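You operate a simulated robot arm through the tools that you are given. There is no shell and no other tool.

You are at the controls of a simulated robot arm. One attempt, no reset.

Task
Swap the upright bike's worn brake pad for the grade on its label.
Fine: level knob to one frees the pad; worn pad on the parts mat; knob to the card after. Set down upright: grey brake pad.
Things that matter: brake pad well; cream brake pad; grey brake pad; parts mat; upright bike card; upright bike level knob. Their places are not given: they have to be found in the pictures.

Only the result counts: the job must be done as asked and must still hold three seconds after the hand-in. Knocking over, shifting, dropping, spilling or breaking anything else fails it.

Robot
A 7-joint arm with a two-finger parallel gripper, fixed in place. Base frame: the origin is at the foot of the arm, x ahead of it, y to its left, z up. Readings come in m, degrees, newtons and seconds.
Its first joint turns from -149.0 to 149.0 degrees. Payload 3.43 kg.
Tool frame: the origin (TCP) lies between the finger pads and is the grasp point; the fingertips stand 0.03 m ahead of it; z points along the fingers, y is the line along which they close. Largest opening 0.094 m; finger width 0.028, thickness 0.01; the body of the gripper, 0.05 by 0.096 m, starts 0.055 m behind the TCP.
Orientation is that of the tool frame in the base frame, as a unit quaternion [x, y, z, w]. With the fingers straight down and closing along the base's y, the tool's x points along the base's -x, its y along +y and its z along -z.

Tools
- The arm moves only by the tool servo_tool. Its arguments are lists of equal length, an entry for each row: "travel": the shift along the tool's x, y, z in units of 40 mm (1.0 is 40 mm), a list of three; "angular": the turn, a rotation vector about the tool's x, y, z in units of 5 degrees (1.0 is 5 degrees), a list of three; "claw": the closure, from 0 (fully open) to 1 (shut). In form: {"travel": [[x, y, z], ...], "angular": [[ax, ay, az], ...], "claw": [claw, ...]}. A call has 1 to 20 rows; each row shifts and turns the commanded pose from where the row before left it, along the tool's axes as they then stand. A call with a number of a shift or a turn outside -1 to 1 is refused whole. A row lasts 0.2 s, in which the tool goes at most 0.05 m and 8.6 degrees; a call with a longer step from one row to the next is refused whole, and so is a gripper value outside its range. A pose out of reach is approached as far as the arm can. The call stops where the force on the tool passes 40 N (or 10 N more than at its start, if that is more) or the arm is blocked; 0.2 s more then pass. Each finger travels about 0.045 m/s and halts on what it meets, pressing with about 32 N; the grip force reading is that of the motor and also rises with nothing between the fingers. The clock runs only during rows and for 0.2 s after the last one: add rows that do not move to give the fingers time. It gives the time, the measured TCP pose, the force on the tool (base axes), the opening and the grip force at its end, in the units of the frame above (readings bear some noise), with the torque about the TCP (base axes, N m) and any sound that the robot's microphone picked up.
- Cameras (640 x 400 px; columns grow to the right, rows downward): "scene" is fixed at [0.4018, -0.6509, 1.343]; the picture's right is [-0.83, 0.56, 0.00], its down [0.49, 0.72, -0.49] and it looks along [-0.28, -0.41, -0.87] (base axes); focal length 214 px, centre (320, 200). "wrist" rides on the gripper at [0.076, 0.014, -0.103] in the tool frame; the picture's right is [-0.18, 0.98, 0.00], its down [-0.75, -0.14, -0.64] and it looks along [-0.63, -0.12, 0.77] (tool axes); focal length 243 px, centre (320, 200).
- camera(camera): a new picture of that camera. No time passes.
- point_at(camera, pixels): for up to 12 pixels [column, row] of the newest picture of that camera ("zoom" is the newest enlarged one), the place [x, y, z] in the base frame of the surface seen there, good to about 0.002 m. No time passes.
- enlarge(camera, box): a new picture of the part [left, top, right, bottom] of that camera's present view, enlarged. No time passes.
- job_done(): hands the job in; it is judged then, once.

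Unless the task says otherwise, let go and move clear before handing in.

The tools are called after "Call:" as a command line: name --argument value ..., lists and objects as JSON in quotes. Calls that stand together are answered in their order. servo_tool: Moves the arm, as the interface text tells. Its arguments: {"type":"object","properties":{"travel":{"type":"array"},"angular":{"type":"array"},"claw":{"type":"array"}},"required":["travel","angular","claw"]} The other tools are called the same way: camera (camera) takes a picture; point_at (camera, pixels) gives the place of the surface under pixels of a picture; enlarge (camera, box) takes an enlarged picture of a part of a camera's view; job_done () hands the job in.

At the start:

```text
time_s: 0.0
eef_pos: [0.9402, -0.3044, 1.0887]
tool_rot: [0.0, 1.0, 0.0, 0.0]
contact_force: [0.0, 0.2, -0.2]
moment: [-0.02, 0.0, 0.01]
opening: 0.0938
grip_force: 0.0
```

scene: 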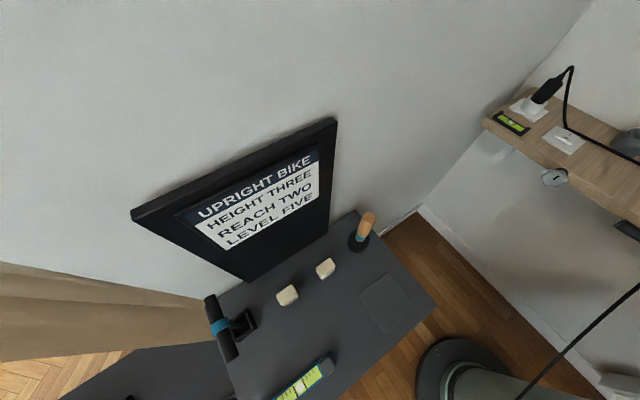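
wrist: 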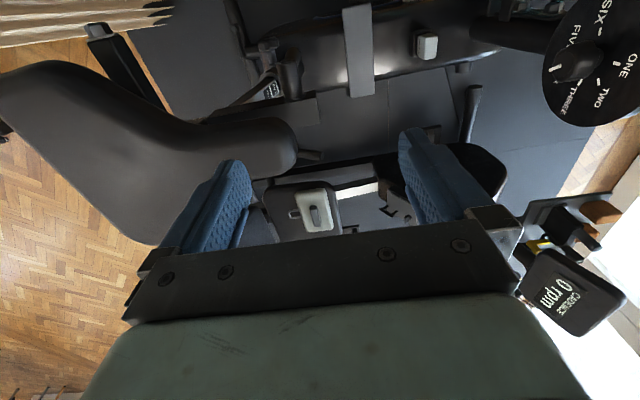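

The scene picture shows the upright bike card (about 260,210) reading "height three, reach two, level five", with two pale blocks near (287,295) and (326,268) and a mat near (395,300); the wrist view shows the bike with a knob at (590,65). I'll enlarge the views for detail first.

Call:
enlarge --camera "scene" --box '[190, 200, 450, 400]'

Call:
enlarge --camera "wrist" --box '[480, 0, 640, 140]'

Call:
enlarge --camera "scene" --box '[120, 110, 350, 290]'

```text
2.00 times, centred on (320, 300) of scene
```

zoom: 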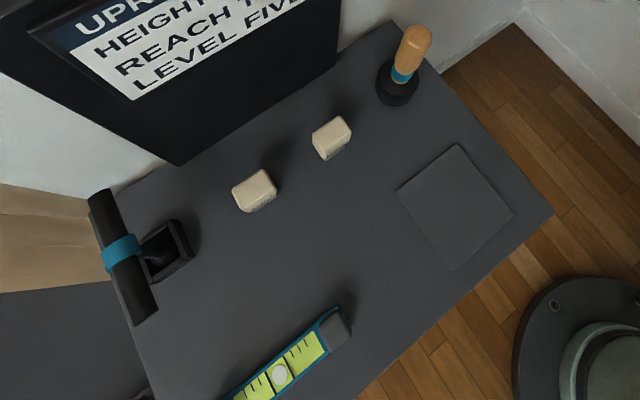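

```text
2.86 times, centred on (560, 70) of wrist
```

zoom: 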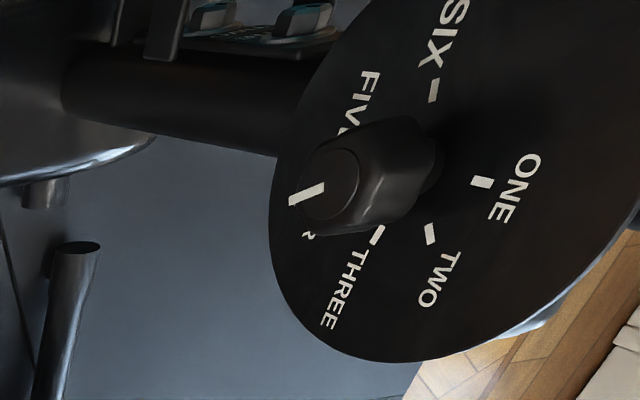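

```text
2.22 times, centred on (235, 200) of scene
```

zoom: 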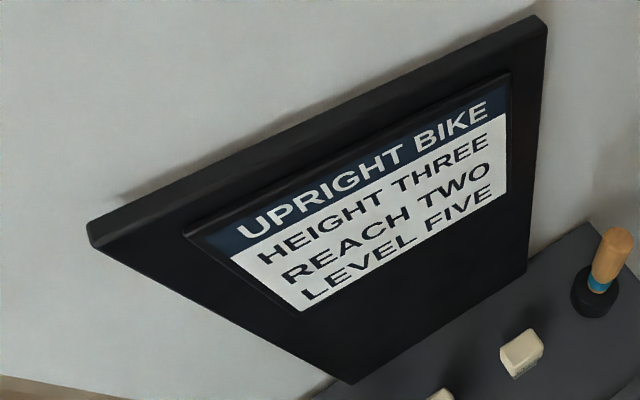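

The card reads level FIVE and the knob pointer currently sits near FOUR; two cream blocks lie on the table, and a pale block sits on the bike at wrist (427,45). I'll enlarge those parts and measure their places.

Call:
enlarge --camera "wrist" --box '[340, 0, 500, 100]'

Call:
enlarge --camera "wrist" --box '[240, 150, 420, 260]'

Call:
enlarge --camera "scene" --box '[266, 245, 346, 315]'

Call:
point_at --camera "wrist" --pixels '[[427, 45], [427, 36], [360, 50], [315, 212], [585, 62], [560, 66], [612, 90], [300, 90], [272, 90], [580, 280], [560, 210], [470, 100]]'

Call:
point_at --camera "scene" --pixels '[[287, 292], [326, 266], [370, 295], [391, 332], [425, 308], [398, 274], [300, 320], [365, 220], [220, 327], [435, 302], [300, 385], [260, 280]]'

```text
4.00 times, centred on (420, 50) of wrist
```

zoom: 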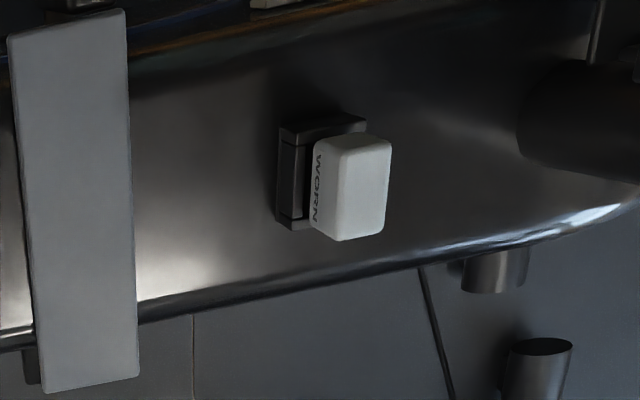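

```text
3.56 times, centred on (330, 205) of wrist
```

zoom: 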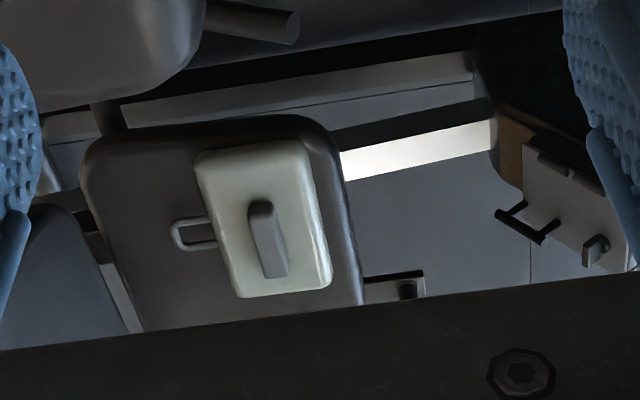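

```text
5.71 times, centred on (306, 280) of scene
```

zoom: 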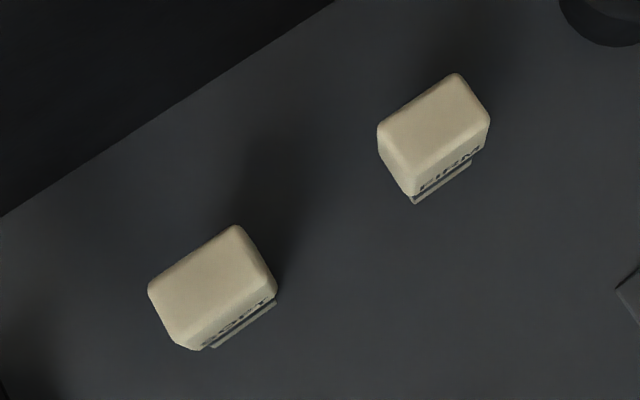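

```text
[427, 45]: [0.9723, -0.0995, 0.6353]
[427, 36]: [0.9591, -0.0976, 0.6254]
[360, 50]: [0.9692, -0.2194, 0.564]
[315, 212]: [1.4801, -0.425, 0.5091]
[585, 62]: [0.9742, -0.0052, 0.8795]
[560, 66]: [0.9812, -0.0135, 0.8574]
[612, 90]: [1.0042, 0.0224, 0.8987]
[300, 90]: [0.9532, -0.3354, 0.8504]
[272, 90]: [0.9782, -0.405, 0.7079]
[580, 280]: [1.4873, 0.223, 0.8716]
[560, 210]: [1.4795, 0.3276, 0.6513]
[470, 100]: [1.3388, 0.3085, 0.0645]
```

```text
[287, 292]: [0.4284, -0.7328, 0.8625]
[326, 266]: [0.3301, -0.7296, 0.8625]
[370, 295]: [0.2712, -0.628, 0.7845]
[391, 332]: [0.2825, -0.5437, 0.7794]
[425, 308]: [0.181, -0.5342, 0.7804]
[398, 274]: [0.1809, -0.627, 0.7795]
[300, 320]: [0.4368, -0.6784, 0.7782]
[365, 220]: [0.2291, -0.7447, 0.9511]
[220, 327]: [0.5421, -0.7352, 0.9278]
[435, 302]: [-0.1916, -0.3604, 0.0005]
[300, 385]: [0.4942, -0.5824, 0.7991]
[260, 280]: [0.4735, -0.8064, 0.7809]
```

The table pads are marked SOFT (0.428,-0.733) and FIRM (0.330,-0.730), and the grey pad on the bike is marked WORN; I still need the bike's label. I'll measure the knob face and the pad in the enlarged wrist views before moving.

Call:
enlarge --camera "wrist" --box '[480, 0, 640, 140]'

Call:
point_at --camera "zoom" --pixels '[[433, 92], [480, 182], [430, 234], [377, 234], [332, 165], [308, 194], [405, 350], [290, 260], [330, 40], [600, 180], [560, 260], [380, 150]]'

Call:
enlarge --camera "wrist" --box '[340, 0, 500, 100]'

Call:
point_at --camera "zoom" --pixels '[[360, 190], [350, 150], [380, 150], [375, 225], [347, 230], [318, 180], [318, 220], [292, 150], [292, 205], [320, 128], [360, 120], [70, 200]]'

```text
2.86 times, centred on (560, 70) of wrist
```

zoom: 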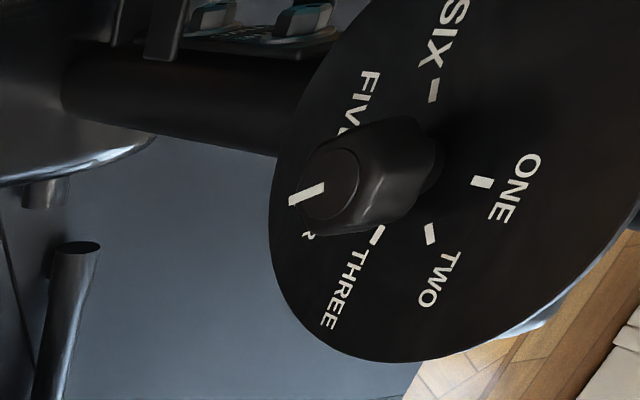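

```text
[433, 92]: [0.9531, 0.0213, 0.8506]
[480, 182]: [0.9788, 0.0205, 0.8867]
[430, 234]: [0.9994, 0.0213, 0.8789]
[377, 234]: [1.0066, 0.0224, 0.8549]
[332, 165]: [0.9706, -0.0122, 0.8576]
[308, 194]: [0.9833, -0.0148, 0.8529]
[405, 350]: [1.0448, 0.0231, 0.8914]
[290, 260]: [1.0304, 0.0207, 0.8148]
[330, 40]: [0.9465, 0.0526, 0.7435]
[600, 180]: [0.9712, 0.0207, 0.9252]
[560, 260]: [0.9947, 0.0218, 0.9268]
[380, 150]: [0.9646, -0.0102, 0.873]
```

```text
4.00 times, centred on (420, 50) of wrist
```

zoom: 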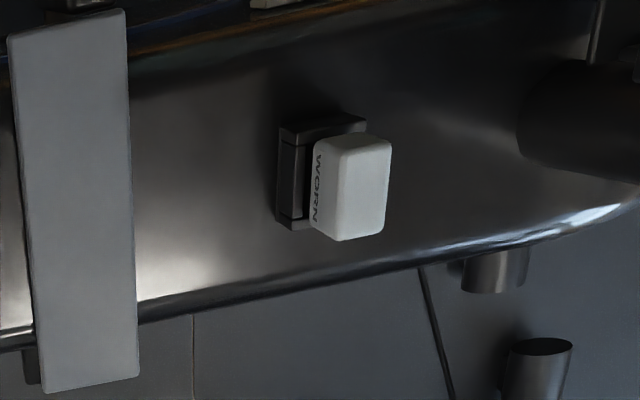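

```text
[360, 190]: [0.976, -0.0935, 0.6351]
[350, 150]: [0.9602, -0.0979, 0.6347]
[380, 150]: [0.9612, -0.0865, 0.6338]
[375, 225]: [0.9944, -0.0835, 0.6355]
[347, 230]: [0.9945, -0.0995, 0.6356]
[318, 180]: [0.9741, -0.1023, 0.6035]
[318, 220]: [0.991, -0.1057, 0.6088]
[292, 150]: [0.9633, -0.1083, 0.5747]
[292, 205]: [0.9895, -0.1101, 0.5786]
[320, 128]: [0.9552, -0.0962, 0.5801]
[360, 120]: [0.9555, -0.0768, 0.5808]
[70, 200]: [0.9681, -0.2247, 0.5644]
```

The worn pad stands upright in a well at about (0.977,-0.092) with its top at z 0.635, and the dial face lies at y≈0.021 with the knob sticking out toward -y, centred near (0.980, 0.858) in x,z. I'll move the camera back and toward +y to look for the bike's label.

Call:
servo_tool --travel '[[0.7, 0.5, 0.3], [0.7, 0.5, 0.3], [0.7, 0.5, 0.3], [0.7, 0.5, 0.3], [0.7, 0.5, 0.3], [0.7, 0.5, 0.3], [0.7, 0.5, 0.3], [0.7, 0.5, 0.3]]' --angular '[[0, 0, 0], [0, 0, 0], [0, 0, 0], [0, 0, 0], [0, 0, 0], [0, 0, 0], [0, 0, 0], [0, 0, 0]]' --claw '[0, 0, 0, 0, 0, 0, 0, 0]'

Call:
camera --camera "wrist"

```text
time_s: 1.8
eef_pos: [0.7156, -0.1428, 0.991]
tool_rot: [0.0, 1.0, 0.0, 0.0]
contact_force: [0.1, -0.3, 0.0]
moment: [0.02, 0.02, -0.09]
opening: 0.0938
grip_force: 0.1
```

```text
taken
```

wrist: 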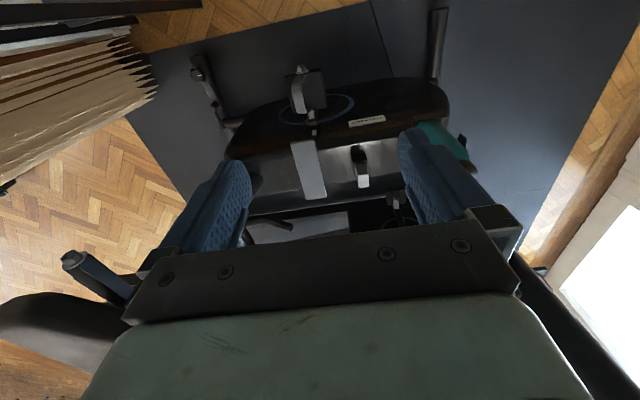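

A small cream label is now visible on the bike's side at (367,121), with the pad at (361,170). I'll enlarge it to read the grade.

Call:
enlarge --camera "wrist" --box '[340, 105, 396, 140]'

Call:
enlarge --camera "wrist" --box '[200, 60, 480, 240]'

Call:
point_at --camera "wrist" --pixels '[[367, 121], [361, 180], [360, 155], [310, 170], [310, 90], [400, 110], [270, 140], [340, 150], [438, 40], [205, 75], [80, 270], [440, 140]]'

```text
11.43 times, centred on (368, 122) of wrist
```

zoom: 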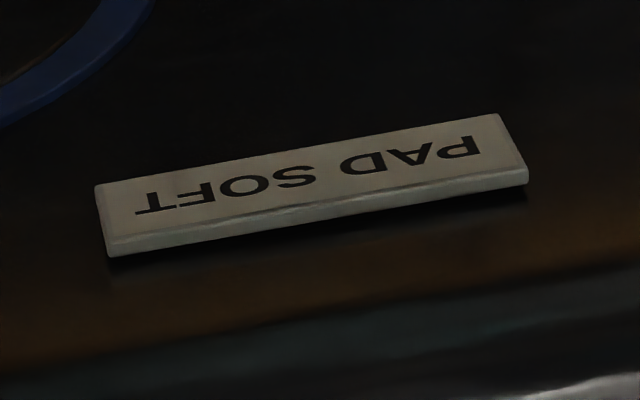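

```text
2.22 times, centred on (340, 150) of wrist
```

zoom: 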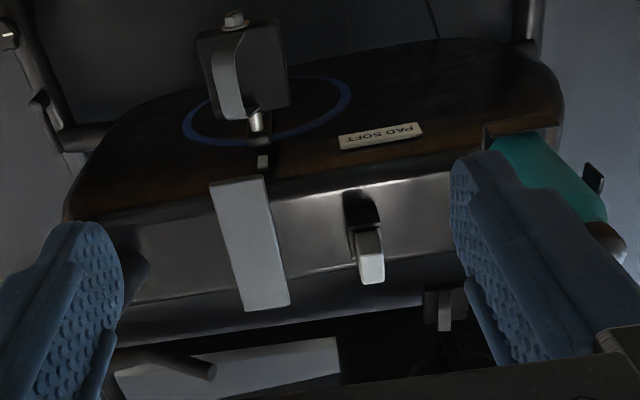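

```text
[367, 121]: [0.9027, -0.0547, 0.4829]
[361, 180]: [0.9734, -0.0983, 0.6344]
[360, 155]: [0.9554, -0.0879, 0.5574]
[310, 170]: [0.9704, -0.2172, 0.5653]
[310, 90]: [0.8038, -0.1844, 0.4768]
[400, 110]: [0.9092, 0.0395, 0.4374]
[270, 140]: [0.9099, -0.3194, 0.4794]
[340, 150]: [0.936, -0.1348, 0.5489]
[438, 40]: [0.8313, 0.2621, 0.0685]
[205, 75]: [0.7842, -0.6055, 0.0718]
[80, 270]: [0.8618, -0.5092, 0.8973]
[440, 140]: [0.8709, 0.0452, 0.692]
```

The label reads "PAD SOFT", so the SOFT pad at about (0.428,-0.733) is the one to fit. Next I need to know where the saddle is relative to the knob approach, so I'll measure points on the saddle in this picture (about (40,320)) and then look from a higher, pitched viewpoint.

Call:
point_at --camera "wrist" --pixels '[[30, 320], [80, 340], [110, 330], [60, 300], [5, 310], [120, 285], [70, 258], [540, 290], [575, 340], [590, 370], [610, 250], [300, 95]]'

Call:
servo_tool --travel '[[0.5, 0, -0.5], [0.5, 0, -0.5], [0.5, 0, -0.5], [0.5, 0, -0.5], [0.5, 0, -0.5], [0, 0, -0.5], [0, 0, -0.5], [0, 0, -0.5]]' --angular '[[0, 0, 0], [0, 0, 0], [0, 0, 0], [0, 0, 0], [0, 0, 0], [0, 0, 0], [0, 0, 0], [0, 0, 0]]' --claw '[0, 0, 0, 0, 0, 0, 0, 0]'

Call:
camera --camera "wrist"

```text
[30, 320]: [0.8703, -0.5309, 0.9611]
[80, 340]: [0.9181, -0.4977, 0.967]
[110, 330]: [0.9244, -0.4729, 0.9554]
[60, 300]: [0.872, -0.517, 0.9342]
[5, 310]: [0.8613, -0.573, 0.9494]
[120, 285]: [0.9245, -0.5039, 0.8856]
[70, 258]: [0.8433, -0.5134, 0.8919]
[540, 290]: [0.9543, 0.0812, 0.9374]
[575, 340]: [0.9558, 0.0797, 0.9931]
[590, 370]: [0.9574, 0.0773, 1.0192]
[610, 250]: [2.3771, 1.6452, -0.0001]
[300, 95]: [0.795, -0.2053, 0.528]
```

```text
time_s: 2.9
eef_pos: [0.6332, -0.1437, 1.0742]
tool_rot: [0.002, 1.0, -0.002, 0.007]
contact_force: [8.1, -2.2, -14.5]
moment: [-0.07, -0.14, -0.02]
opening: 0.0942
grip_force: 0.1
out of reach, approached as far as the arm can: row 5
stopped in row 5: the force on the tool passed its limit at 65 N (the readings are from after the stop); the commanded pose is now the measured one
```

```text
taken
```

wrist: 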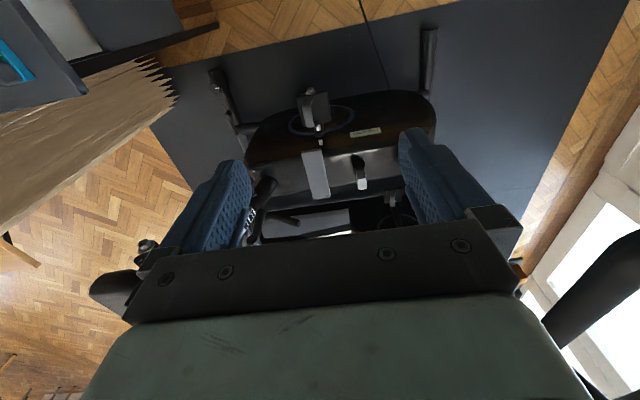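

The reach limit stopped the backward move at x≈0.633; nothing was touched. I'll go back toward the starting region to map the saddle nose and knob from above.

Call:
servo_tool --travel '[[-0.8, -0.3, 0], [-0.8, -0.3, 0], [-0.8, -0.3, 0], [-0.8, -0.3, 0], [-0.8, -0.3, 0], [-0.8, -0.3, 0]]' --angular '[[0, 0, 0], [0, 0, 0], [0, 0, 0], [0, 0, 0], [0, 0, 0], [0, 0, 0]]' --claw '[0, 0, 0, 0, 0, 0]'

Call:
camera --camera "wrist"

```text
time_s: 4.3
eef_pos: [0.8284, -0.2198, 1.0747]
tool_rot: [0.002, 1.0, -0.001, 0.006]
contact_force: [-0.3, 0.0, -0.4]
moment: [0.02, -0.01, 0.05]
opening: 0.094
grip_force: 0.1
```

```text
taken
```

wrist: 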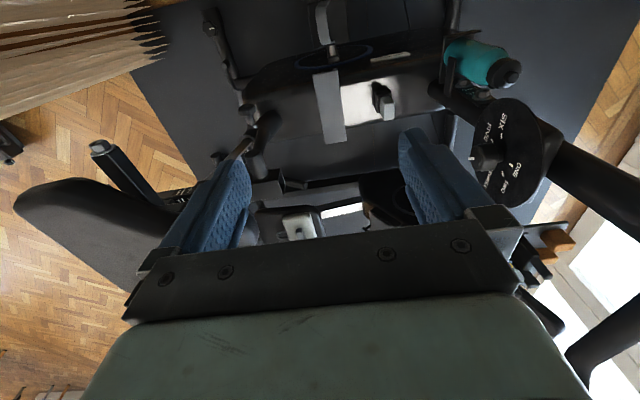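

The saddle shows at left (60,200)-(150,270), the dial at (505,155), and dark bars at right (600,180) and (600,340). I'll measure these.

Call:
point_at --camera "wrist" --pixels '[[30, 195], [70, 200], [120, 230], [110, 270], [160, 240], [265, 125], [258, 165], [590, 170], [620, 200], [600, 340], [545, 320], [560, 240]]'

Call:
enlarge --camera "wrist" --box '[440, 80, 580, 220]'

```text
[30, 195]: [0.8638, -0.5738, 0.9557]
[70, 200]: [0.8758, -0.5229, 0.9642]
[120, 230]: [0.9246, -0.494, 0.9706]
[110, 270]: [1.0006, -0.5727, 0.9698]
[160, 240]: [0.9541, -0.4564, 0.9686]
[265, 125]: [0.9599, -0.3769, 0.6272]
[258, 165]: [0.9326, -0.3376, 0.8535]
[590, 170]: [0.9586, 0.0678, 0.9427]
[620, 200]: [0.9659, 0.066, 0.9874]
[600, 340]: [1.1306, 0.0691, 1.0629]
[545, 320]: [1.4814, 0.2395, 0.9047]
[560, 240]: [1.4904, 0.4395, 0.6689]
```

```text
2.86 times, centred on (510, 150) of wrist
```

zoom: 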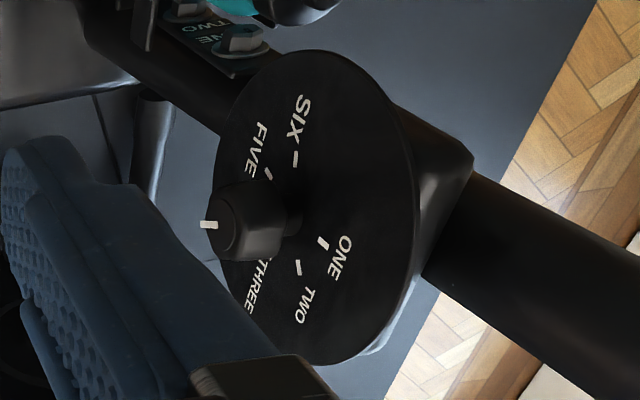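

The dial faces -y with the saddle behind it reaching to about y=-0.35 at z≈0.97. I'll turn the tool so the fingers point toward +y, staying in clear air, to see the knob face-on.

Call:
servo_tool --travel '[[0.3, 0.5, 0], [0.3, 0.5, 0], [0.3, 0.5, 0], [0, 0, 0], [0, 0, 0], [0, 0, 0], [0, 0, 0], [0, 0, 0], [0, 0, 0], [0, 0, 0], [0, 0, 0], [0, 0, 0], [0, 0, 0], [0, 0, 0], [0, 0, 0]]' --angular '[[0, 0, 0], [0, 0, 0], [0, 0, 0], [-1, 0, 0], [-1, 0, 0], [-1, 0, 0], [-1, 0, 0], [-1, 0, 0], [-1, 0, 0], [-1, 0, 0], [-1, 0, 0], [-1, 0, 0], [-1, 0, 0], [-1, 0, 0], [-1, 0, 0]]' --claw '[0, 0, 0, 0, 0, 0, 0, 0, 0, 0, 0, 0, 0, 0, 0]'

Call:
camera --camera "wrist"

```text
time_s: 5.8
eef_pos: [0.7906, -0.1569, 1.0747]
tool_rot: [-0.003, 0.991, 0.133, 0.01]
contact_force: [5.7, -0.2, -11.1]
moment: [0.13, -0.23, 0.07]
opening: 0.0939
grip_force: 0.1
stopped in row 7: the force on the tool passed its limit at 60 N (the readings are from after the stop); the commanded pose is now the measured one
```

```text
taken
```

wrist: 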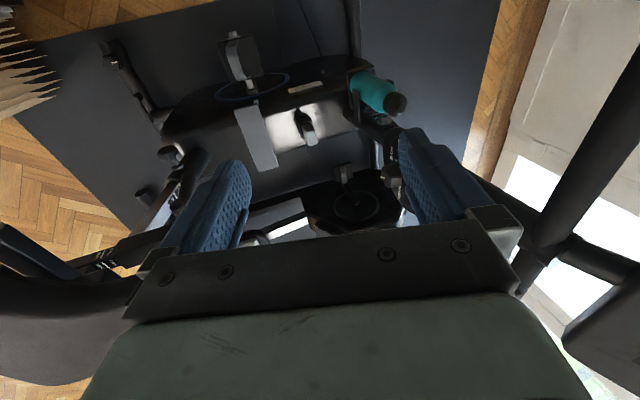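

The turn stopped at row 7 with a residual force (5.7,-0.2,-11.1) though nothing visible is near the fingers, so it may be the arm's own limit. I'll check the scene view to see the arm's posture.

Call:
camera --camera "scene"

Call:
point_at --camera "wrist" --pixels '[[60, 300], [60, 350], [590, 170], [550, 250], [600, 330], [640, 60], [185, 175], [205, 90]]'

```text
taken
```

scene: 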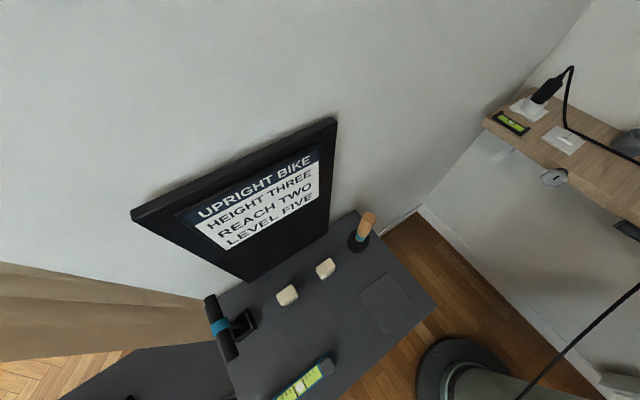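

```text
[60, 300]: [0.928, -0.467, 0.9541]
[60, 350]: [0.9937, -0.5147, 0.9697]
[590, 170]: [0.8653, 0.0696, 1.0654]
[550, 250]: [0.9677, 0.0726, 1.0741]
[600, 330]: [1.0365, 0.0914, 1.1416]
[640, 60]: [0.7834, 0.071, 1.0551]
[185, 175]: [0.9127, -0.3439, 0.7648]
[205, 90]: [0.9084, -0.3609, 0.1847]
```

Nothing in the scene view has moved. I'll hold still for a few rows to see whether the residual force goes away.

Call:
servo_tool --travel '[[0, 0, 0], [0, 0, 0], [0, 0, 0]]' --angular '[[0, 0, 0], [0, 0, 0], [0, 0, 0]]' --claw '[0, 0, 0]'

```text
time_s: 6.5
eef_pos: [0.7915, -0.1573, 1.0753]
tool_rot: [-0.005, 0.991, 0.133, 0.01]
contact_force: [6.4, -1.2, -18.5]
moment: [0.35, -0.59, 0.17]
opening: 0.0939
grip_force: 0.1
```

The steady force (6.4,-1.2,-18.5) with its small moment fits a contact about 0.1 m above and behind the fingers, so the camera housing is pressing on the arm's own forearm. I'll undo the tilt and move outward.

Call:
servo_tool --travel '[[0, 0, 0], [0, 0, 0], [0, 0, 0], [-0.5, -0.3, 0.3], [-0.5, -0.3, 0.3]]' --angular '[[1, 0, 0], [1, 0, 0], [1, 0, 0], [0, 0, 0], [0, 0, 0]]' --claw '[0, 0, 0, 0, 0]'

```text
time_s: 7.8
eef_pos: [0.8316, -0.1799, 1.0535]
tool_rot: [-0.003, 1.0, 0.003, 0.01]
contact_force: [-0.3, 0.2, -0.4]
moment: [0.04, -0.02, 0.01]
opening: 0.0937
grip_force: 0.0
```

The arm is free again. I'll lower to z≈0.92 where the wrist folds less, and roll the hand 65° so the camera will sit above once the fingers point at the dial.

Call:
servo_tool --travel '[[0.1, 0, 0.83], [0.1, 0, 0.83], [0.1, 0, 0.83], [0.1, 0, 0.83], [0, 0, 0], [0, 0, 0], [0, 0, 0], [0, 0, 0], [0, 0, 0], [0, 0, 0], [0, 0, 0], [0, 0, 0], [0, 0, 0], [0, 0, 0], [0, 0, 0], [0, 0, 0], [0, 0, 0]]' --angular '[[0, 0, 0], [0, 0, 0], [0, 0, 0], [0, 0, 0], [0, 0, 1], [0, 0, 1], [0, 0, 1], [0, 0, 1], [0, 0, 1], [0, 0, 1], [0, 0, 1], [0, 0, 1], [0, 0, 1], [0, 0, 1], [0, 0, 1], [0, 0, 1], [0, 0, 1]]' --claw '[0, 0, 0, 0, 0, 0, 0, 0, 0, 0, 0, 0, 0, 0, 0, 0, 0]'

Call:
camera --camera "wrist"

```text
time_s: 11.3
eef_pos: [0.8181, -0.1804, 0.9193]
tool_rot: [0.535, 0.845, 0.008, 0.006]
contact_force: [0.0, 0.5, -0.5]
moment: [-0.06, -0.03, -0.01]
opening: 0.094
grip_force: 0.2
```

```text
taken
```

wrist: 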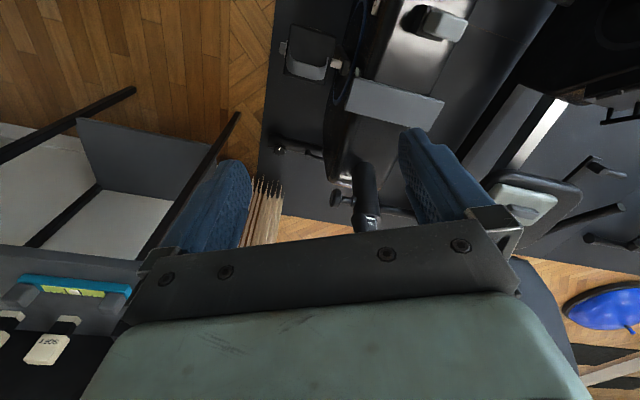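

The roll worked; the camera now sits on the +y side. I'll tilt the fingers toward +y about the base x axis, in two steps.

Call:
servo_tool --travel '[[0, 0, 0], [0, 0, 0], [0, 0, 0], [0, 0, 0], [0, 0, 0], [0, 0, 0], [0, 0, 0], [0, 0, 0], [0, 0, 0], [0, 0, 0]]' --angular '[[-0.43, 0.9, 0], [-0.43, 0.9, 0], [-0.43, 0.9, 0], [-0.43, 0.9, 0], [-0.43, 0.9, 0], [-0.43, 0.9, 0], [-0.43, 0.9, 0], [-0.43, 0.9, 0], [-0.43, 0.9, 0], [-0.43, 0.9, 0]]' --claw '[0, 0, 0, 0, 0, 0, 0, 0, 0, 0]'

Call:
camera --camera "wrist"

```text
time_s: 13.6
eef_pos: [0.8185, -0.181, 0.9187]
tool_rot: [0.481, 0.767, 0.364, -0.219]
contact_force: [-0.8, -1.0, 0.4]
moment: [-0.01, 0.0, 0.0]
opening: 0.094
grip_force: 0.1
```

```text
taken
```

wrist: 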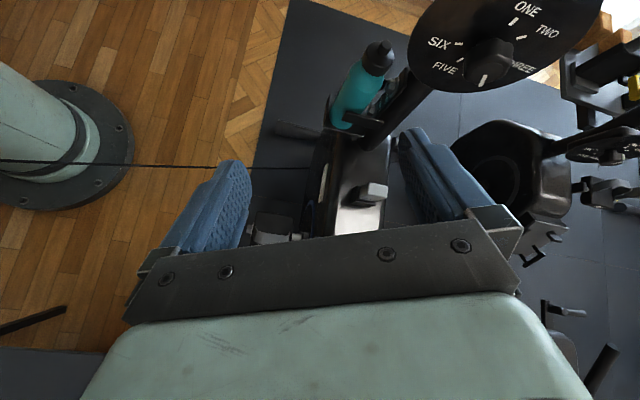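

Now the dial is well seen at (500,45), upright, with pointer toward FOUR, and a second dial belonging to another machine sits at (610,145). I'll enlarge and measure the near dial.

Call:
enlarge --camera "wrist" --box '[400, 0, 600, 110]'

Call:
point_at --camera "wrist" --pixels '[[514, 20], [521, 38], [515, 62], [460, 44], [463, 60], [485, 80], [488, 55], [500, 45], [475, 50], [510, 55], [610, 140], [375, 190]]'

```text
3.20 times, centred on (500, 55) of wrist
```

zoom: 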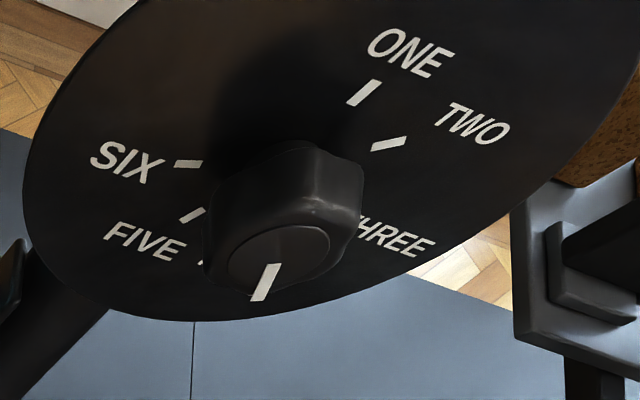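

```text
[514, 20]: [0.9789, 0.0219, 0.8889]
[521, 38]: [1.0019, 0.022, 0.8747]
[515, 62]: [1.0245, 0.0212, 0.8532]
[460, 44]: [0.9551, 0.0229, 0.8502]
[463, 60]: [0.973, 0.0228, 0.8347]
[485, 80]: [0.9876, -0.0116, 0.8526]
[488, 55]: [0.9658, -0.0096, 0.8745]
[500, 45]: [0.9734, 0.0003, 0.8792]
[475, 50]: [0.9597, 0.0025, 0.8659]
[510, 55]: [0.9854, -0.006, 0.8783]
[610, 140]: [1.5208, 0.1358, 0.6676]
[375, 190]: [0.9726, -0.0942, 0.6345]
```

The knob is a rounded lobed body about 36 mm deep, with pointer line on its front. I'll enlarge further and sample the ticks and knob outline.

Call:
enlarge --camera "wrist" --box '[430, 15, 550, 95]'

Call:
point_at --camera "zoom" --pixels '[[445, 30], [487, 110], [165, 145], [172, 225], [190, 300], [295, 335], [285, 355], [305, 310], [230, 300], [400, 250], [300, 170], [410, 190]]'

```text
5.00 times, centred on (490, 55) of wrist
```

zoom: 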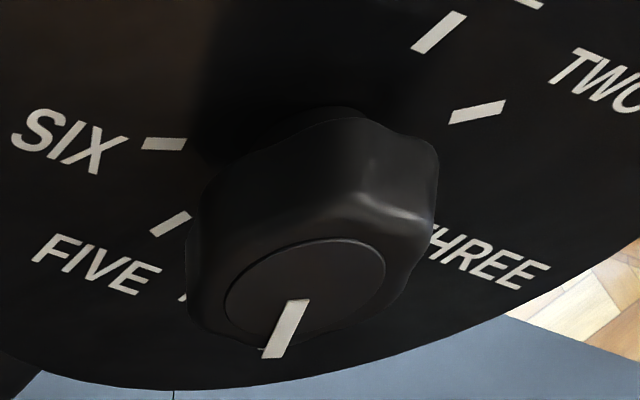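

```text
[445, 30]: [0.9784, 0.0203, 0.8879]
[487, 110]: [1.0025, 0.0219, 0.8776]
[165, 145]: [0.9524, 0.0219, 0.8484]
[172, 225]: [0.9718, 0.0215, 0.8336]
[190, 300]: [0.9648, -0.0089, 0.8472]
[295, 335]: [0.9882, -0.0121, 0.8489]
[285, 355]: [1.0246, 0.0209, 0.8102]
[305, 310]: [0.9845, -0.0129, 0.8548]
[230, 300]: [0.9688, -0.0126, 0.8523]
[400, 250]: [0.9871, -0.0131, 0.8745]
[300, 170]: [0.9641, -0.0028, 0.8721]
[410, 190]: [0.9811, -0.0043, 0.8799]
```

The ticks give a dial centre of about (0.979, 0.860) in x,z with spacing near 50° (ONE at top), and the knob is roughly 40 mm across, pointing at FOUR (about -60°). I'll finish the tilt so the fingers point along +y, stepping forward slightly.

Call:
servo_tool --travel '[[0.363, 0.172, 0.479], [0.363, 0.172, 0.479], [0, 0, 0], [0, 0, 0], [0, 0, 0], [0, 0, 0], [0, 0, 0], [0, 0, 0], [0, 0, 0], [0, 0, 0]]' --angular '[[0, 0, 0], [0, 0, 0], [-0.43, 0.9, 0], [-0.43, 0.9, 0], [-0.43, 0.9, 0], [-0.43, 0.9, 0], [-0.43, 0.9, 0], [-0.43, 0.9, 0], [-0.43, 0.9, 0], [-0.43, 0.9, 0]]' --claw '[0, 0, 0, 0, 0, 0, 0, 0, 0, 0]'

Call:
camera --camera "wrist"

Call:
camera --camera "scene"

```text
time_s: 15.8
eef_pos: [0.8195, -0.1305, 0.9184]
tool_rot: [0.372, 0.6, 0.604, -0.37]
contact_force: [0.2, -0.1, -0.8]
moment: [0.02, -0.04, -0.03]
opening: 0.0939
grip_force: 0.1
```

```text
taken
```

wrist: 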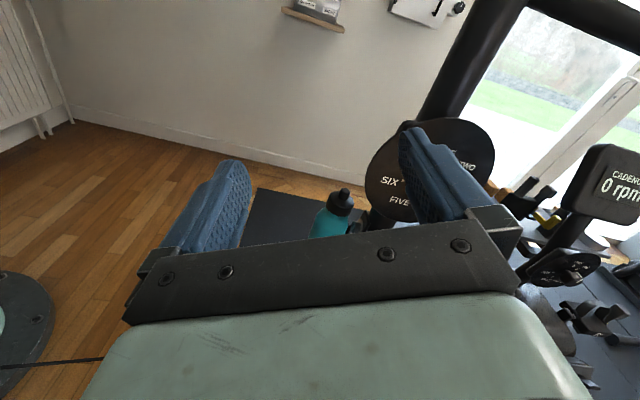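

```text
taken
```

scene: 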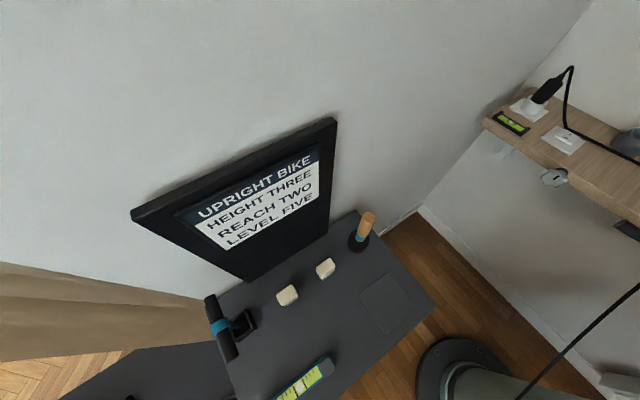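

The fingers now point along +y with no contact. A lever-like part near (0.95,-0.335,0.85) lies right behind the dial axis, so I'll approach the knob yawed 30° from the robot's side: roll back 63° and yaw -30°.

Call:
servo_tool --travel '[[0, 0, 0], [0, 0, 0], [0, 0, 0], [0, 0, 0], [0, 0, 0], [0, 0, 0], [0, 0, 0], [0, 0, 0], [0, 0, 0], [0, 0, 0], [0, 0, 0], [0, 0, 0], [0, 0, 0], [0, 0, 0], [0, 0, 0], [0, 0, 0], [0, 0, 0], [0, 0, 0], [0, 0, 0]]' --angular '[[0, 0, -0.974], [0, 0, -0.974], [0, 0, -0.974], [0, 0, -0.974], [0, 0, -0.974], [0, 0, -0.974], [0, 0, -0.974], [0, 0, -0.974], [0, 0, -0.974], [0, 0, -0.974], [0, 0, -0.974], [0, 0, -0.974], [0, 0, -0.974], [0, -1, 0], [0, -1, 0], [0, -1, 0], [0, -1, 0], [0, -1, 0], [0, -1, 0]]' --claw '[0, 0, 0, 0, 0, 0, 0, 0, 0, 0, 0, 0, 0, 0, 0, 0, 0, 0, 0]'

Call:
camera --camera "wrist"

```text
time_s: 19.8
eef_pos: [0.819, -0.1303, 0.9184]
tool_rot: [0.186, 0.681, 0.684, 0.185]
contact_force: [-0.6, -0.1, 0.6]
moment: [0.02, 0.02, 0.0]
opening: 0.0942
grip_force: 0.1
```

```text
taken
```

wrist: 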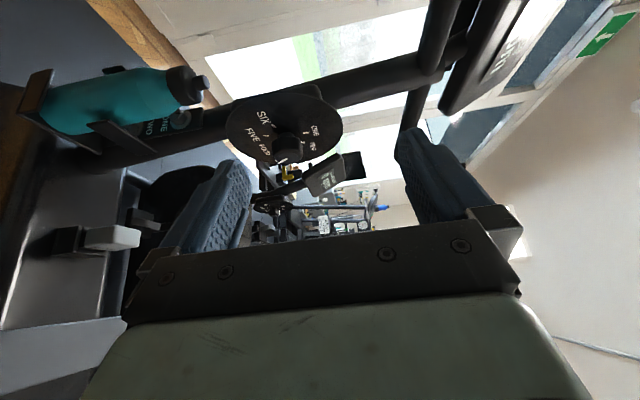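

The hand is now yawed 30° and the dial sits at (285,130) between the fingers. I'll enlarge it and refine the knob outline measurements.

Call:
enlarge --camera "wrist" --box '[220, 80, 350, 170]'

Call:
point_at --camera "zoom" --pixels '[[340, 330], [340, 260], [300, 280], [390, 310], [410, 345], [320, 360], [350, 300], [365, 345], [300, 340], [240, 210], [410, 260], [210, 270]]'

```text
4.44 times, centred on (285, 125) of wrist
```

zoom: 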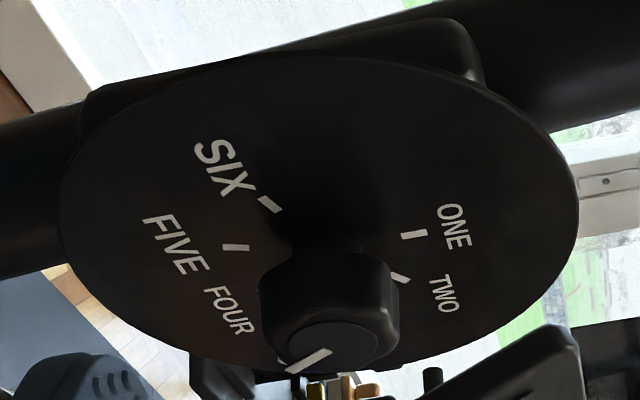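

```text
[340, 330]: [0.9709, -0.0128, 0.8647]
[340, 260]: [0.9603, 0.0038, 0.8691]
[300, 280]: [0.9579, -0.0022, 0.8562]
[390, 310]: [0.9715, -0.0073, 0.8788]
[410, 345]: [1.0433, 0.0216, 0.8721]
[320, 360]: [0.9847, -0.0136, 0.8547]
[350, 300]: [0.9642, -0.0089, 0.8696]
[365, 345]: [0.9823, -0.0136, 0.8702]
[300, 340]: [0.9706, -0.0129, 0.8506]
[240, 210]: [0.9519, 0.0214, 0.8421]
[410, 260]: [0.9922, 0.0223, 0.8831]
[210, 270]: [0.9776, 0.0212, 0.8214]
```

The knob body spans about x 0.958-0.999 and z 0.840-0.880, from y≈0.006 to -0.0136. I'll turn the hand 25° clockwise about the dial axis and move to a standoff 0.10 m from the grasp.

Call:
servo_tool --travel '[[0, 0, 0], [0, 0, 0], [0, 0, 0], [0, 0, 0], [0, 0, 0], [-0.52, 0.094, 0.485], [-0.52, 0.094, 0.485], [-0.52, 0.094, 0.485], [-0.52, 0.094, 0.485]]' --angular '[[0.5, 0, 0.866], [0.5, 0, 0.866], [0.5, 0, 0.866], [0.5, 0, 0.866], [0.5, 0, 0.866], [0, 0, 0], [0, 0, 0], [0, 0, 0], [0, 0, 0]]' --claw '[0, 0, 0, 0, 0, 0, 0, 0, 0]'

Call:
camera --camera "wrist"

```text
time_s: 21.8
eef_pos: [0.9261, -0.1049, 0.8865]
tool_rot: [0.329, 0.705, 0.628, 0.031]
contact_force: [0.1, 0.1, -0.3]
moment: [-0.01, 0.01, 0.02]
opening: 0.0942
grip_force: 0.1
```

```text
taken
```

wrist: 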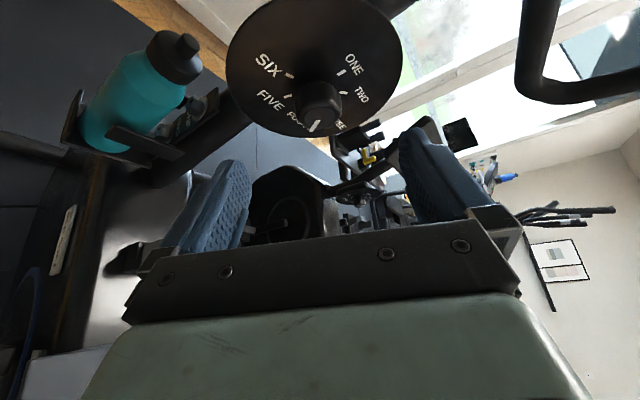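

At the standoff, the dial shows at (315,70) with the knob pointer at FOUR; a bar end hangs at the upper right (560,90). I'll measure both before advancing.

Call:
enlarge --camera "wrist" --box '[240, 20, 400, 140]'

Call:
point_at --camera "zoom" --pixels '[[405, 205], [455, 258], [195, 220], [200, 300], [318, 380], [300, 420], [310, 340], [250, 330], [400, 340], [320, 260], [370, 300], [270, 280]]'

Call:
point_at --camera "wrist" --pixels '[[540, 40], [530, 80], [570, 95], [620, 90], [640, 10]]'

```text
3.33 times, centred on (320, 80) of wrist
```

zoom: 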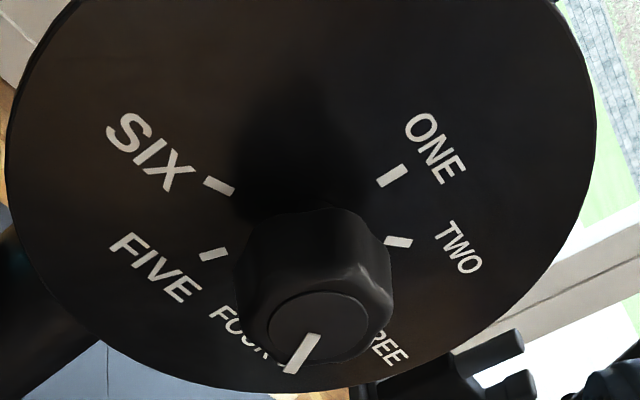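

```text
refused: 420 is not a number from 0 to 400
```

```text
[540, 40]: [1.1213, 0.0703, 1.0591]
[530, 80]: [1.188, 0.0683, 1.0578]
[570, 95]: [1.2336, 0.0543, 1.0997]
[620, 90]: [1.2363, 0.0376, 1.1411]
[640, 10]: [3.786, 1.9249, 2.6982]
```

The handlebar is beyond x 1.12, out of the way. I'll sample ticks and pointer on the enlarged view.

Call:
point_at --camera "zoom" --pixels '[[393, 176], [400, 242], [218, 186], [214, 254], [310, 345], [295, 368], [316, 325], [258, 330], [372, 330], [320, 230], [380, 270], [250, 270]]'

```text
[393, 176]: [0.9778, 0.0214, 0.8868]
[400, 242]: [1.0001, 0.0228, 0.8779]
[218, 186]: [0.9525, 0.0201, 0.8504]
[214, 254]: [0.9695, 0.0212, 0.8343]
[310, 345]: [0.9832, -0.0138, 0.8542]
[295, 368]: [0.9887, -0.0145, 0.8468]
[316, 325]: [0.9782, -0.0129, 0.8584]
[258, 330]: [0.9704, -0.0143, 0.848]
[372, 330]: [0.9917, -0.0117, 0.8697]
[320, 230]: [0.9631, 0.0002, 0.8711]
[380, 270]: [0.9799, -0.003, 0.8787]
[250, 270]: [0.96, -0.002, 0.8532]
```

The dial centre refines to (0.9795, 0.860) with 50° steps, so FOUR to ONE is 150° counter-clockwise. I'll advance 0.10 m along the fingers with the gripper open, then look.

Call:
servo_tool --travel '[[0, -0.0075, 0.5025], [0, -0.0075, 0.5025], [0, -0.0075, 0.5025], [0, -0.0075, 0.5025], [0, -0.0075, 0.5025]]' --angular '[[0, 0, 0], [0, 0, 0], [0, 0, 0], [0, 0, 0], [0, 0, 0]]' --claw '[0, 0, 0, 0, 0]'

Call:
camera --camera "wrist"

```text
time_s: 22.9
eef_pos: [0.9707, -0.0175, 0.8643]
tool_rot: [0.328, 0.705, 0.628, 0.031]
contact_force: [-0.1, 0.1, -0.2]
moment: [-0.01, -0.01, 0.01]
opening: 0.0938
grip_force: 0.0
```

```text
taken
```

wrist: 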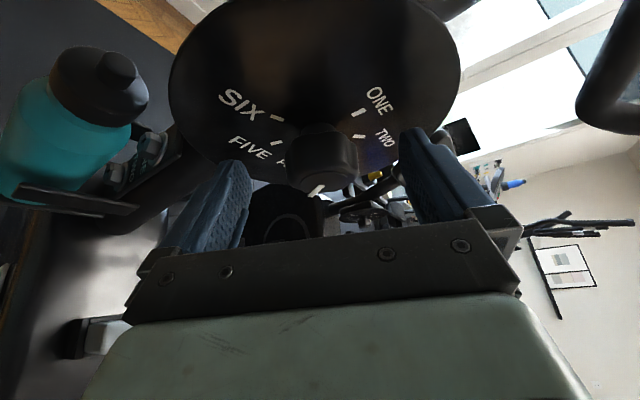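

The knob sits between the fingertips at (322,155). I'll close the gripper on it and check the readings.

Call:
servo_tool --travel '[[0, 0, 0], [0, 0, 0], [0, 0, 0], [0, 0, 0], [0, 0, 0], [0, 0, 0]]' --angular '[[0, 0, 0], [0, 0, 0], [0, 0, 0], [0, 0, 0], [0, 0, 0], [0, 0, 0]]' --claw '[1, 1, 1, 1, 1, 1]'

Call:
camera --camera "wrist"

```text
time_s: 24.4
eef_pos: [0.972, -0.0185, 0.8635]
tool_rot: [0.329, 0.704, 0.628, 0.032]
contact_force: [10.4, 0.5, 14.0]
moment: [-0.08, -0.16, 0.27]
opening: 0.0436
grip_force: 45.0
```

```text
taken
```

wrist: 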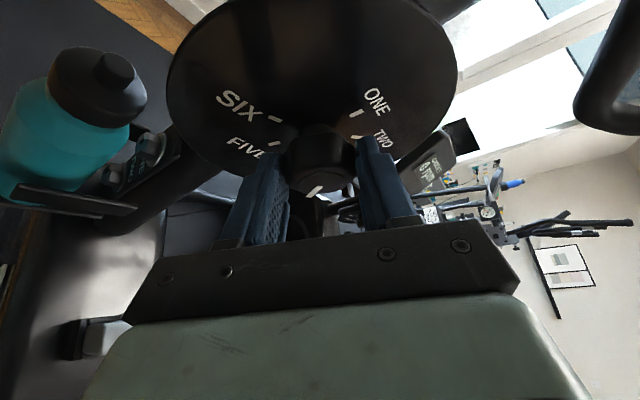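

The gripper holds the knob at 43.6 mm opening, with a 17 N side force along the tool's +y, so the hand is slightly off-centre. I'll shift about 1 mm along tool y to centre it and then check.

Call:
servo_tool --travel '[[0, 0.025, 0], [0, 0, 0]]' --angular '[[0, 0, 0], [0, 0, 0]]' --claw '[1, 1]'

```text
time_s: 24.9
eef_pos: [0.9721, -0.0174, 0.8636]
tool_rot: [0.329, 0.704, 0.628, 0.032]
contact_force: [7.4, 3.5, 8.8]
moment: [0.4, -0.1, -0.16]
opening: 0.0438
grip_force: 44.9
```

The side force fell to about 11 N; one more small shift should centre it.

Call:
servo_tool --travel '[[0, 0.03, 0], [0, 0, 0]]' --angular '[[0, 0, 0], [0, 0, 0]]' --claw '[1, 1]'

```text
time_s: 25.6
eef_pos: [0.9714, -0.0173, 0.8643]
tool_rot: [0.328, 0.705, 0.628, 0.031]
contact_force: [5.8, 7.5, -2.7]
moment: [0.08, 0.0, -0.34]
opening: 0.0437
grip_force: 45.3
```

The grip is centred now with only a few newtons. I'll turn counter-clockwise about the dial axis, first 10° as a check.

Call:
servo_tool --travel '[[0, -0.02, 0], [0, -0.02, 0]]' --angular '[[-0.5, 0, -0.866], [-0.5, 0, -0.866]]' --claw '[1, 1]'

Call:
enlarge --camera "wrist" --box '[220, 60, 420, 220]'

```text
time_s: 26.1
eef_pos: [0.9709, -0.0175, 0.8627]
tool_rot: [0.273, 0.7, 0.653, 0.093]
contact_force: [1.5, 6.8, -15.6]
moment: [0.08, 0.15, 0.25]
opening: 0.0435
grip_force: 44.4
```

```text
2.50 times, centred on (320, 140) of wrist
```

zoom: 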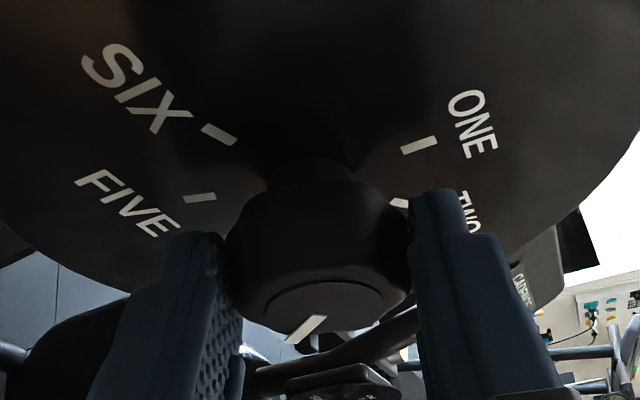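

The knob turns with the hand; a 15 N downward side force shows the arc needs slightly more -y motion. I'll continue another 20° with a small correction.

Call:
servo_tool --travel '[[0, -0.04, 0], [0, -0.025, 0], [0, -0.025, 0], [0, -0.025, 0]]' --angular '[[-0.5, 0, -0.866], [-0.5, 0, -0.866], [-0.5, 0, -0.866], [-0.5, 0, -0.866]]' --claw '[1, 1, 1, 1]'

```text
time_s: 27.1
eef_pos: [0.9704, -0.0173, 0.8588]
tool_rot: [0.155, 0.672, 0.691, 0.214]
contact_force: [-3.9, -3.8, -3.5]
moment: [-0.62, 0.0, 0.72]
opening: 0.0438
grip_force: 45.1
```

Forces are low after 30°. I'll turn 20° more to complete 50° on this grip.

Call:
servo_tool --travel '[[0, -0.022, 0], [0, -0.022, 0], [0, -0.022, 0], [0, -0.022, 0]]' --angular '[[-0.5, 0, -0.866], [-0.5, 0, -0.866], [-0.5, 0, -0.866], [-0.5, 0, -0.866]]' --claw '[1, 1, 1, 1]'

Call:
enlarge --camera "wrist" --box '[220, 60, 420, 220]'

```text
time_s: 28.1
eef_pos: [0.9706, -0.0186, 0.856]
tool_rot: [0.034, 0.626, 0.706, 0.329]
contact_force: [1.9, 2.2, -4.2]
moment: [0.62, 0.04, -0.27]
opening: 0.0435
grip_force: 44.6
```

```text
2.50 times, centred on (320, 140) of wrist
```

zoom: 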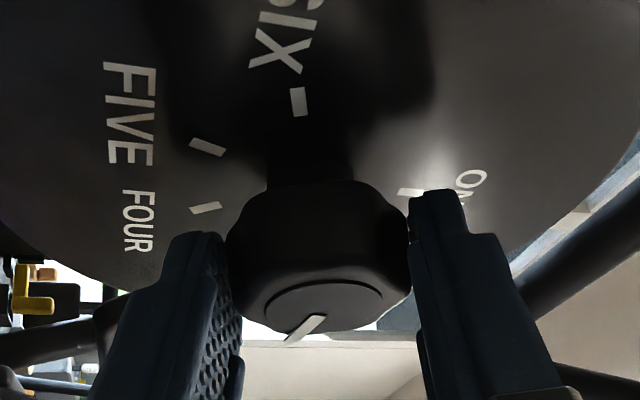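

The pointer turned 50° with the hand (now at THREE) and the FOUR tick is uncovered. I'll open, swing back 50° around the knob, and re-grip.

Call:
servo_tool --travel '[[0, 0, 0], [0, 0, 0], [0, 0, 0], [0, 0, 0], [0, 0.0243, 0], [0, 0.0243, 0], [0, 0.0243, 0], [0, 0.0243, 0], [0, 0.0243, 0], [0, 0.0243, 0], [0, 0.0243, 0], [0, 0.0243, 0], [0, 0.0243, 0], [0, 0.0243, 0]]' --angular '[[0, 0, 0], [0, 0, 0], [0, 0, 0], [0, 0, 0], [0.5, 0, 0.866], [0.5, 0, 0.866], [0.5, 0, 0.866], [0.5, 0, 0.866], [0.5, 0, 0.866], [0.5, 0, 0.866], [0.5, 0, 0.866], [0.5, 0, 0.866], [0.5, 0, 0.866], [0.5, 0, 0.866]]' --claw '[0, 0, 0, 0, 0, 0, 0, 0, 0, 0, 0, 0, 0, 0]'

Call:
enlarge --camera "wrist" --box '[220, 60, 420, 220]'

```text
time_s: 31.1
eef_pos: [0.9717, -0.018, 0.8648]
tool_rot: [0.328, 0.706, 0.627, 0.031]
contact_force: [-0.9, -0.6, 0.6]
moment: [-0.04, 0.0, -0.01]
opening: 0.0941
grip_force: 0.1
```

```text
2.50 times, centred on (320, 140) of wrist
```

zoom: 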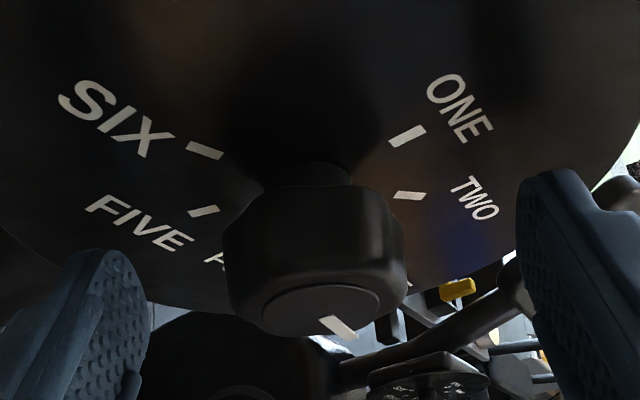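

The pointer now aims near THREE with the hand back at the start angle. I'll close and turn another 50°.

Call:
servo_tool --travel '[[0, 0, 0], [0, 0, 0], [0, 0, 0], [0, 0, 0], [0, 0, 0], [0, -0.0243, 0], [0, -0.0243, 0], [0, -0.0243, 0], [0, -0.0243, 0], [0, -0.0243, 0], [0, -0.0243, 0], [0, -0.0243, 0], [0, -0.0243, 0], [0, -0.0243, 0], [0, -0.0243, 0]]' --angular '[[0, 0, 0], [0, 0, 0], [0, 0, 0], [0, 0, 0], [0, 0, 0], [-0.5, 0, -0.866], [-0.5, 0, -0.866], [-0.5, 0, -0.866], [-0.5, 0, -0.866], [-0.5, 0, -0.866], [-0.5, 0, -0.866], [-0.5, 0, -0.866], [-0.5, 0, -0.866], [-0.5, 0, -0.866], [-0.5, 0, -0.866]]' --claw '[1, 1, 1, 1, 1, 1, 1, 1, 1, 1, 1, 1, 1, 1, 1]'

Call:
enlarge --camera "wrist" --box '[220, 60, 420, 220]'

```text
time_s: 34.4
eef_pos: [0.9703, -0.0184, 0.8556]
tool_rot: [0.033, 0.626, 0.707, 0.328]
contact_force: [5.2, 1.3, 0.2]
moment: [0.32, 0.0, -0.29]
opening: 0.042
grip_force: 44.8
```

```text
2.50 times, centred on (320, 140) of wrist
```

zoom: 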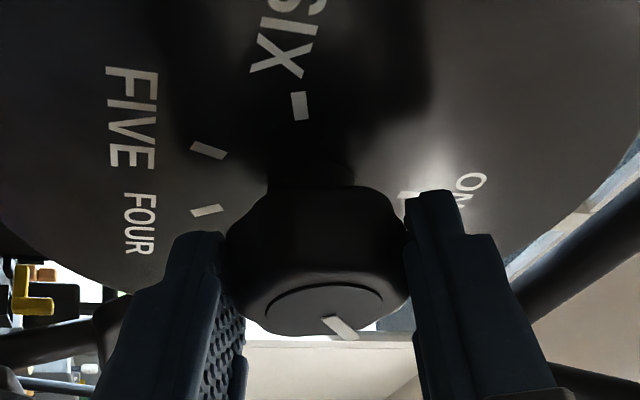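

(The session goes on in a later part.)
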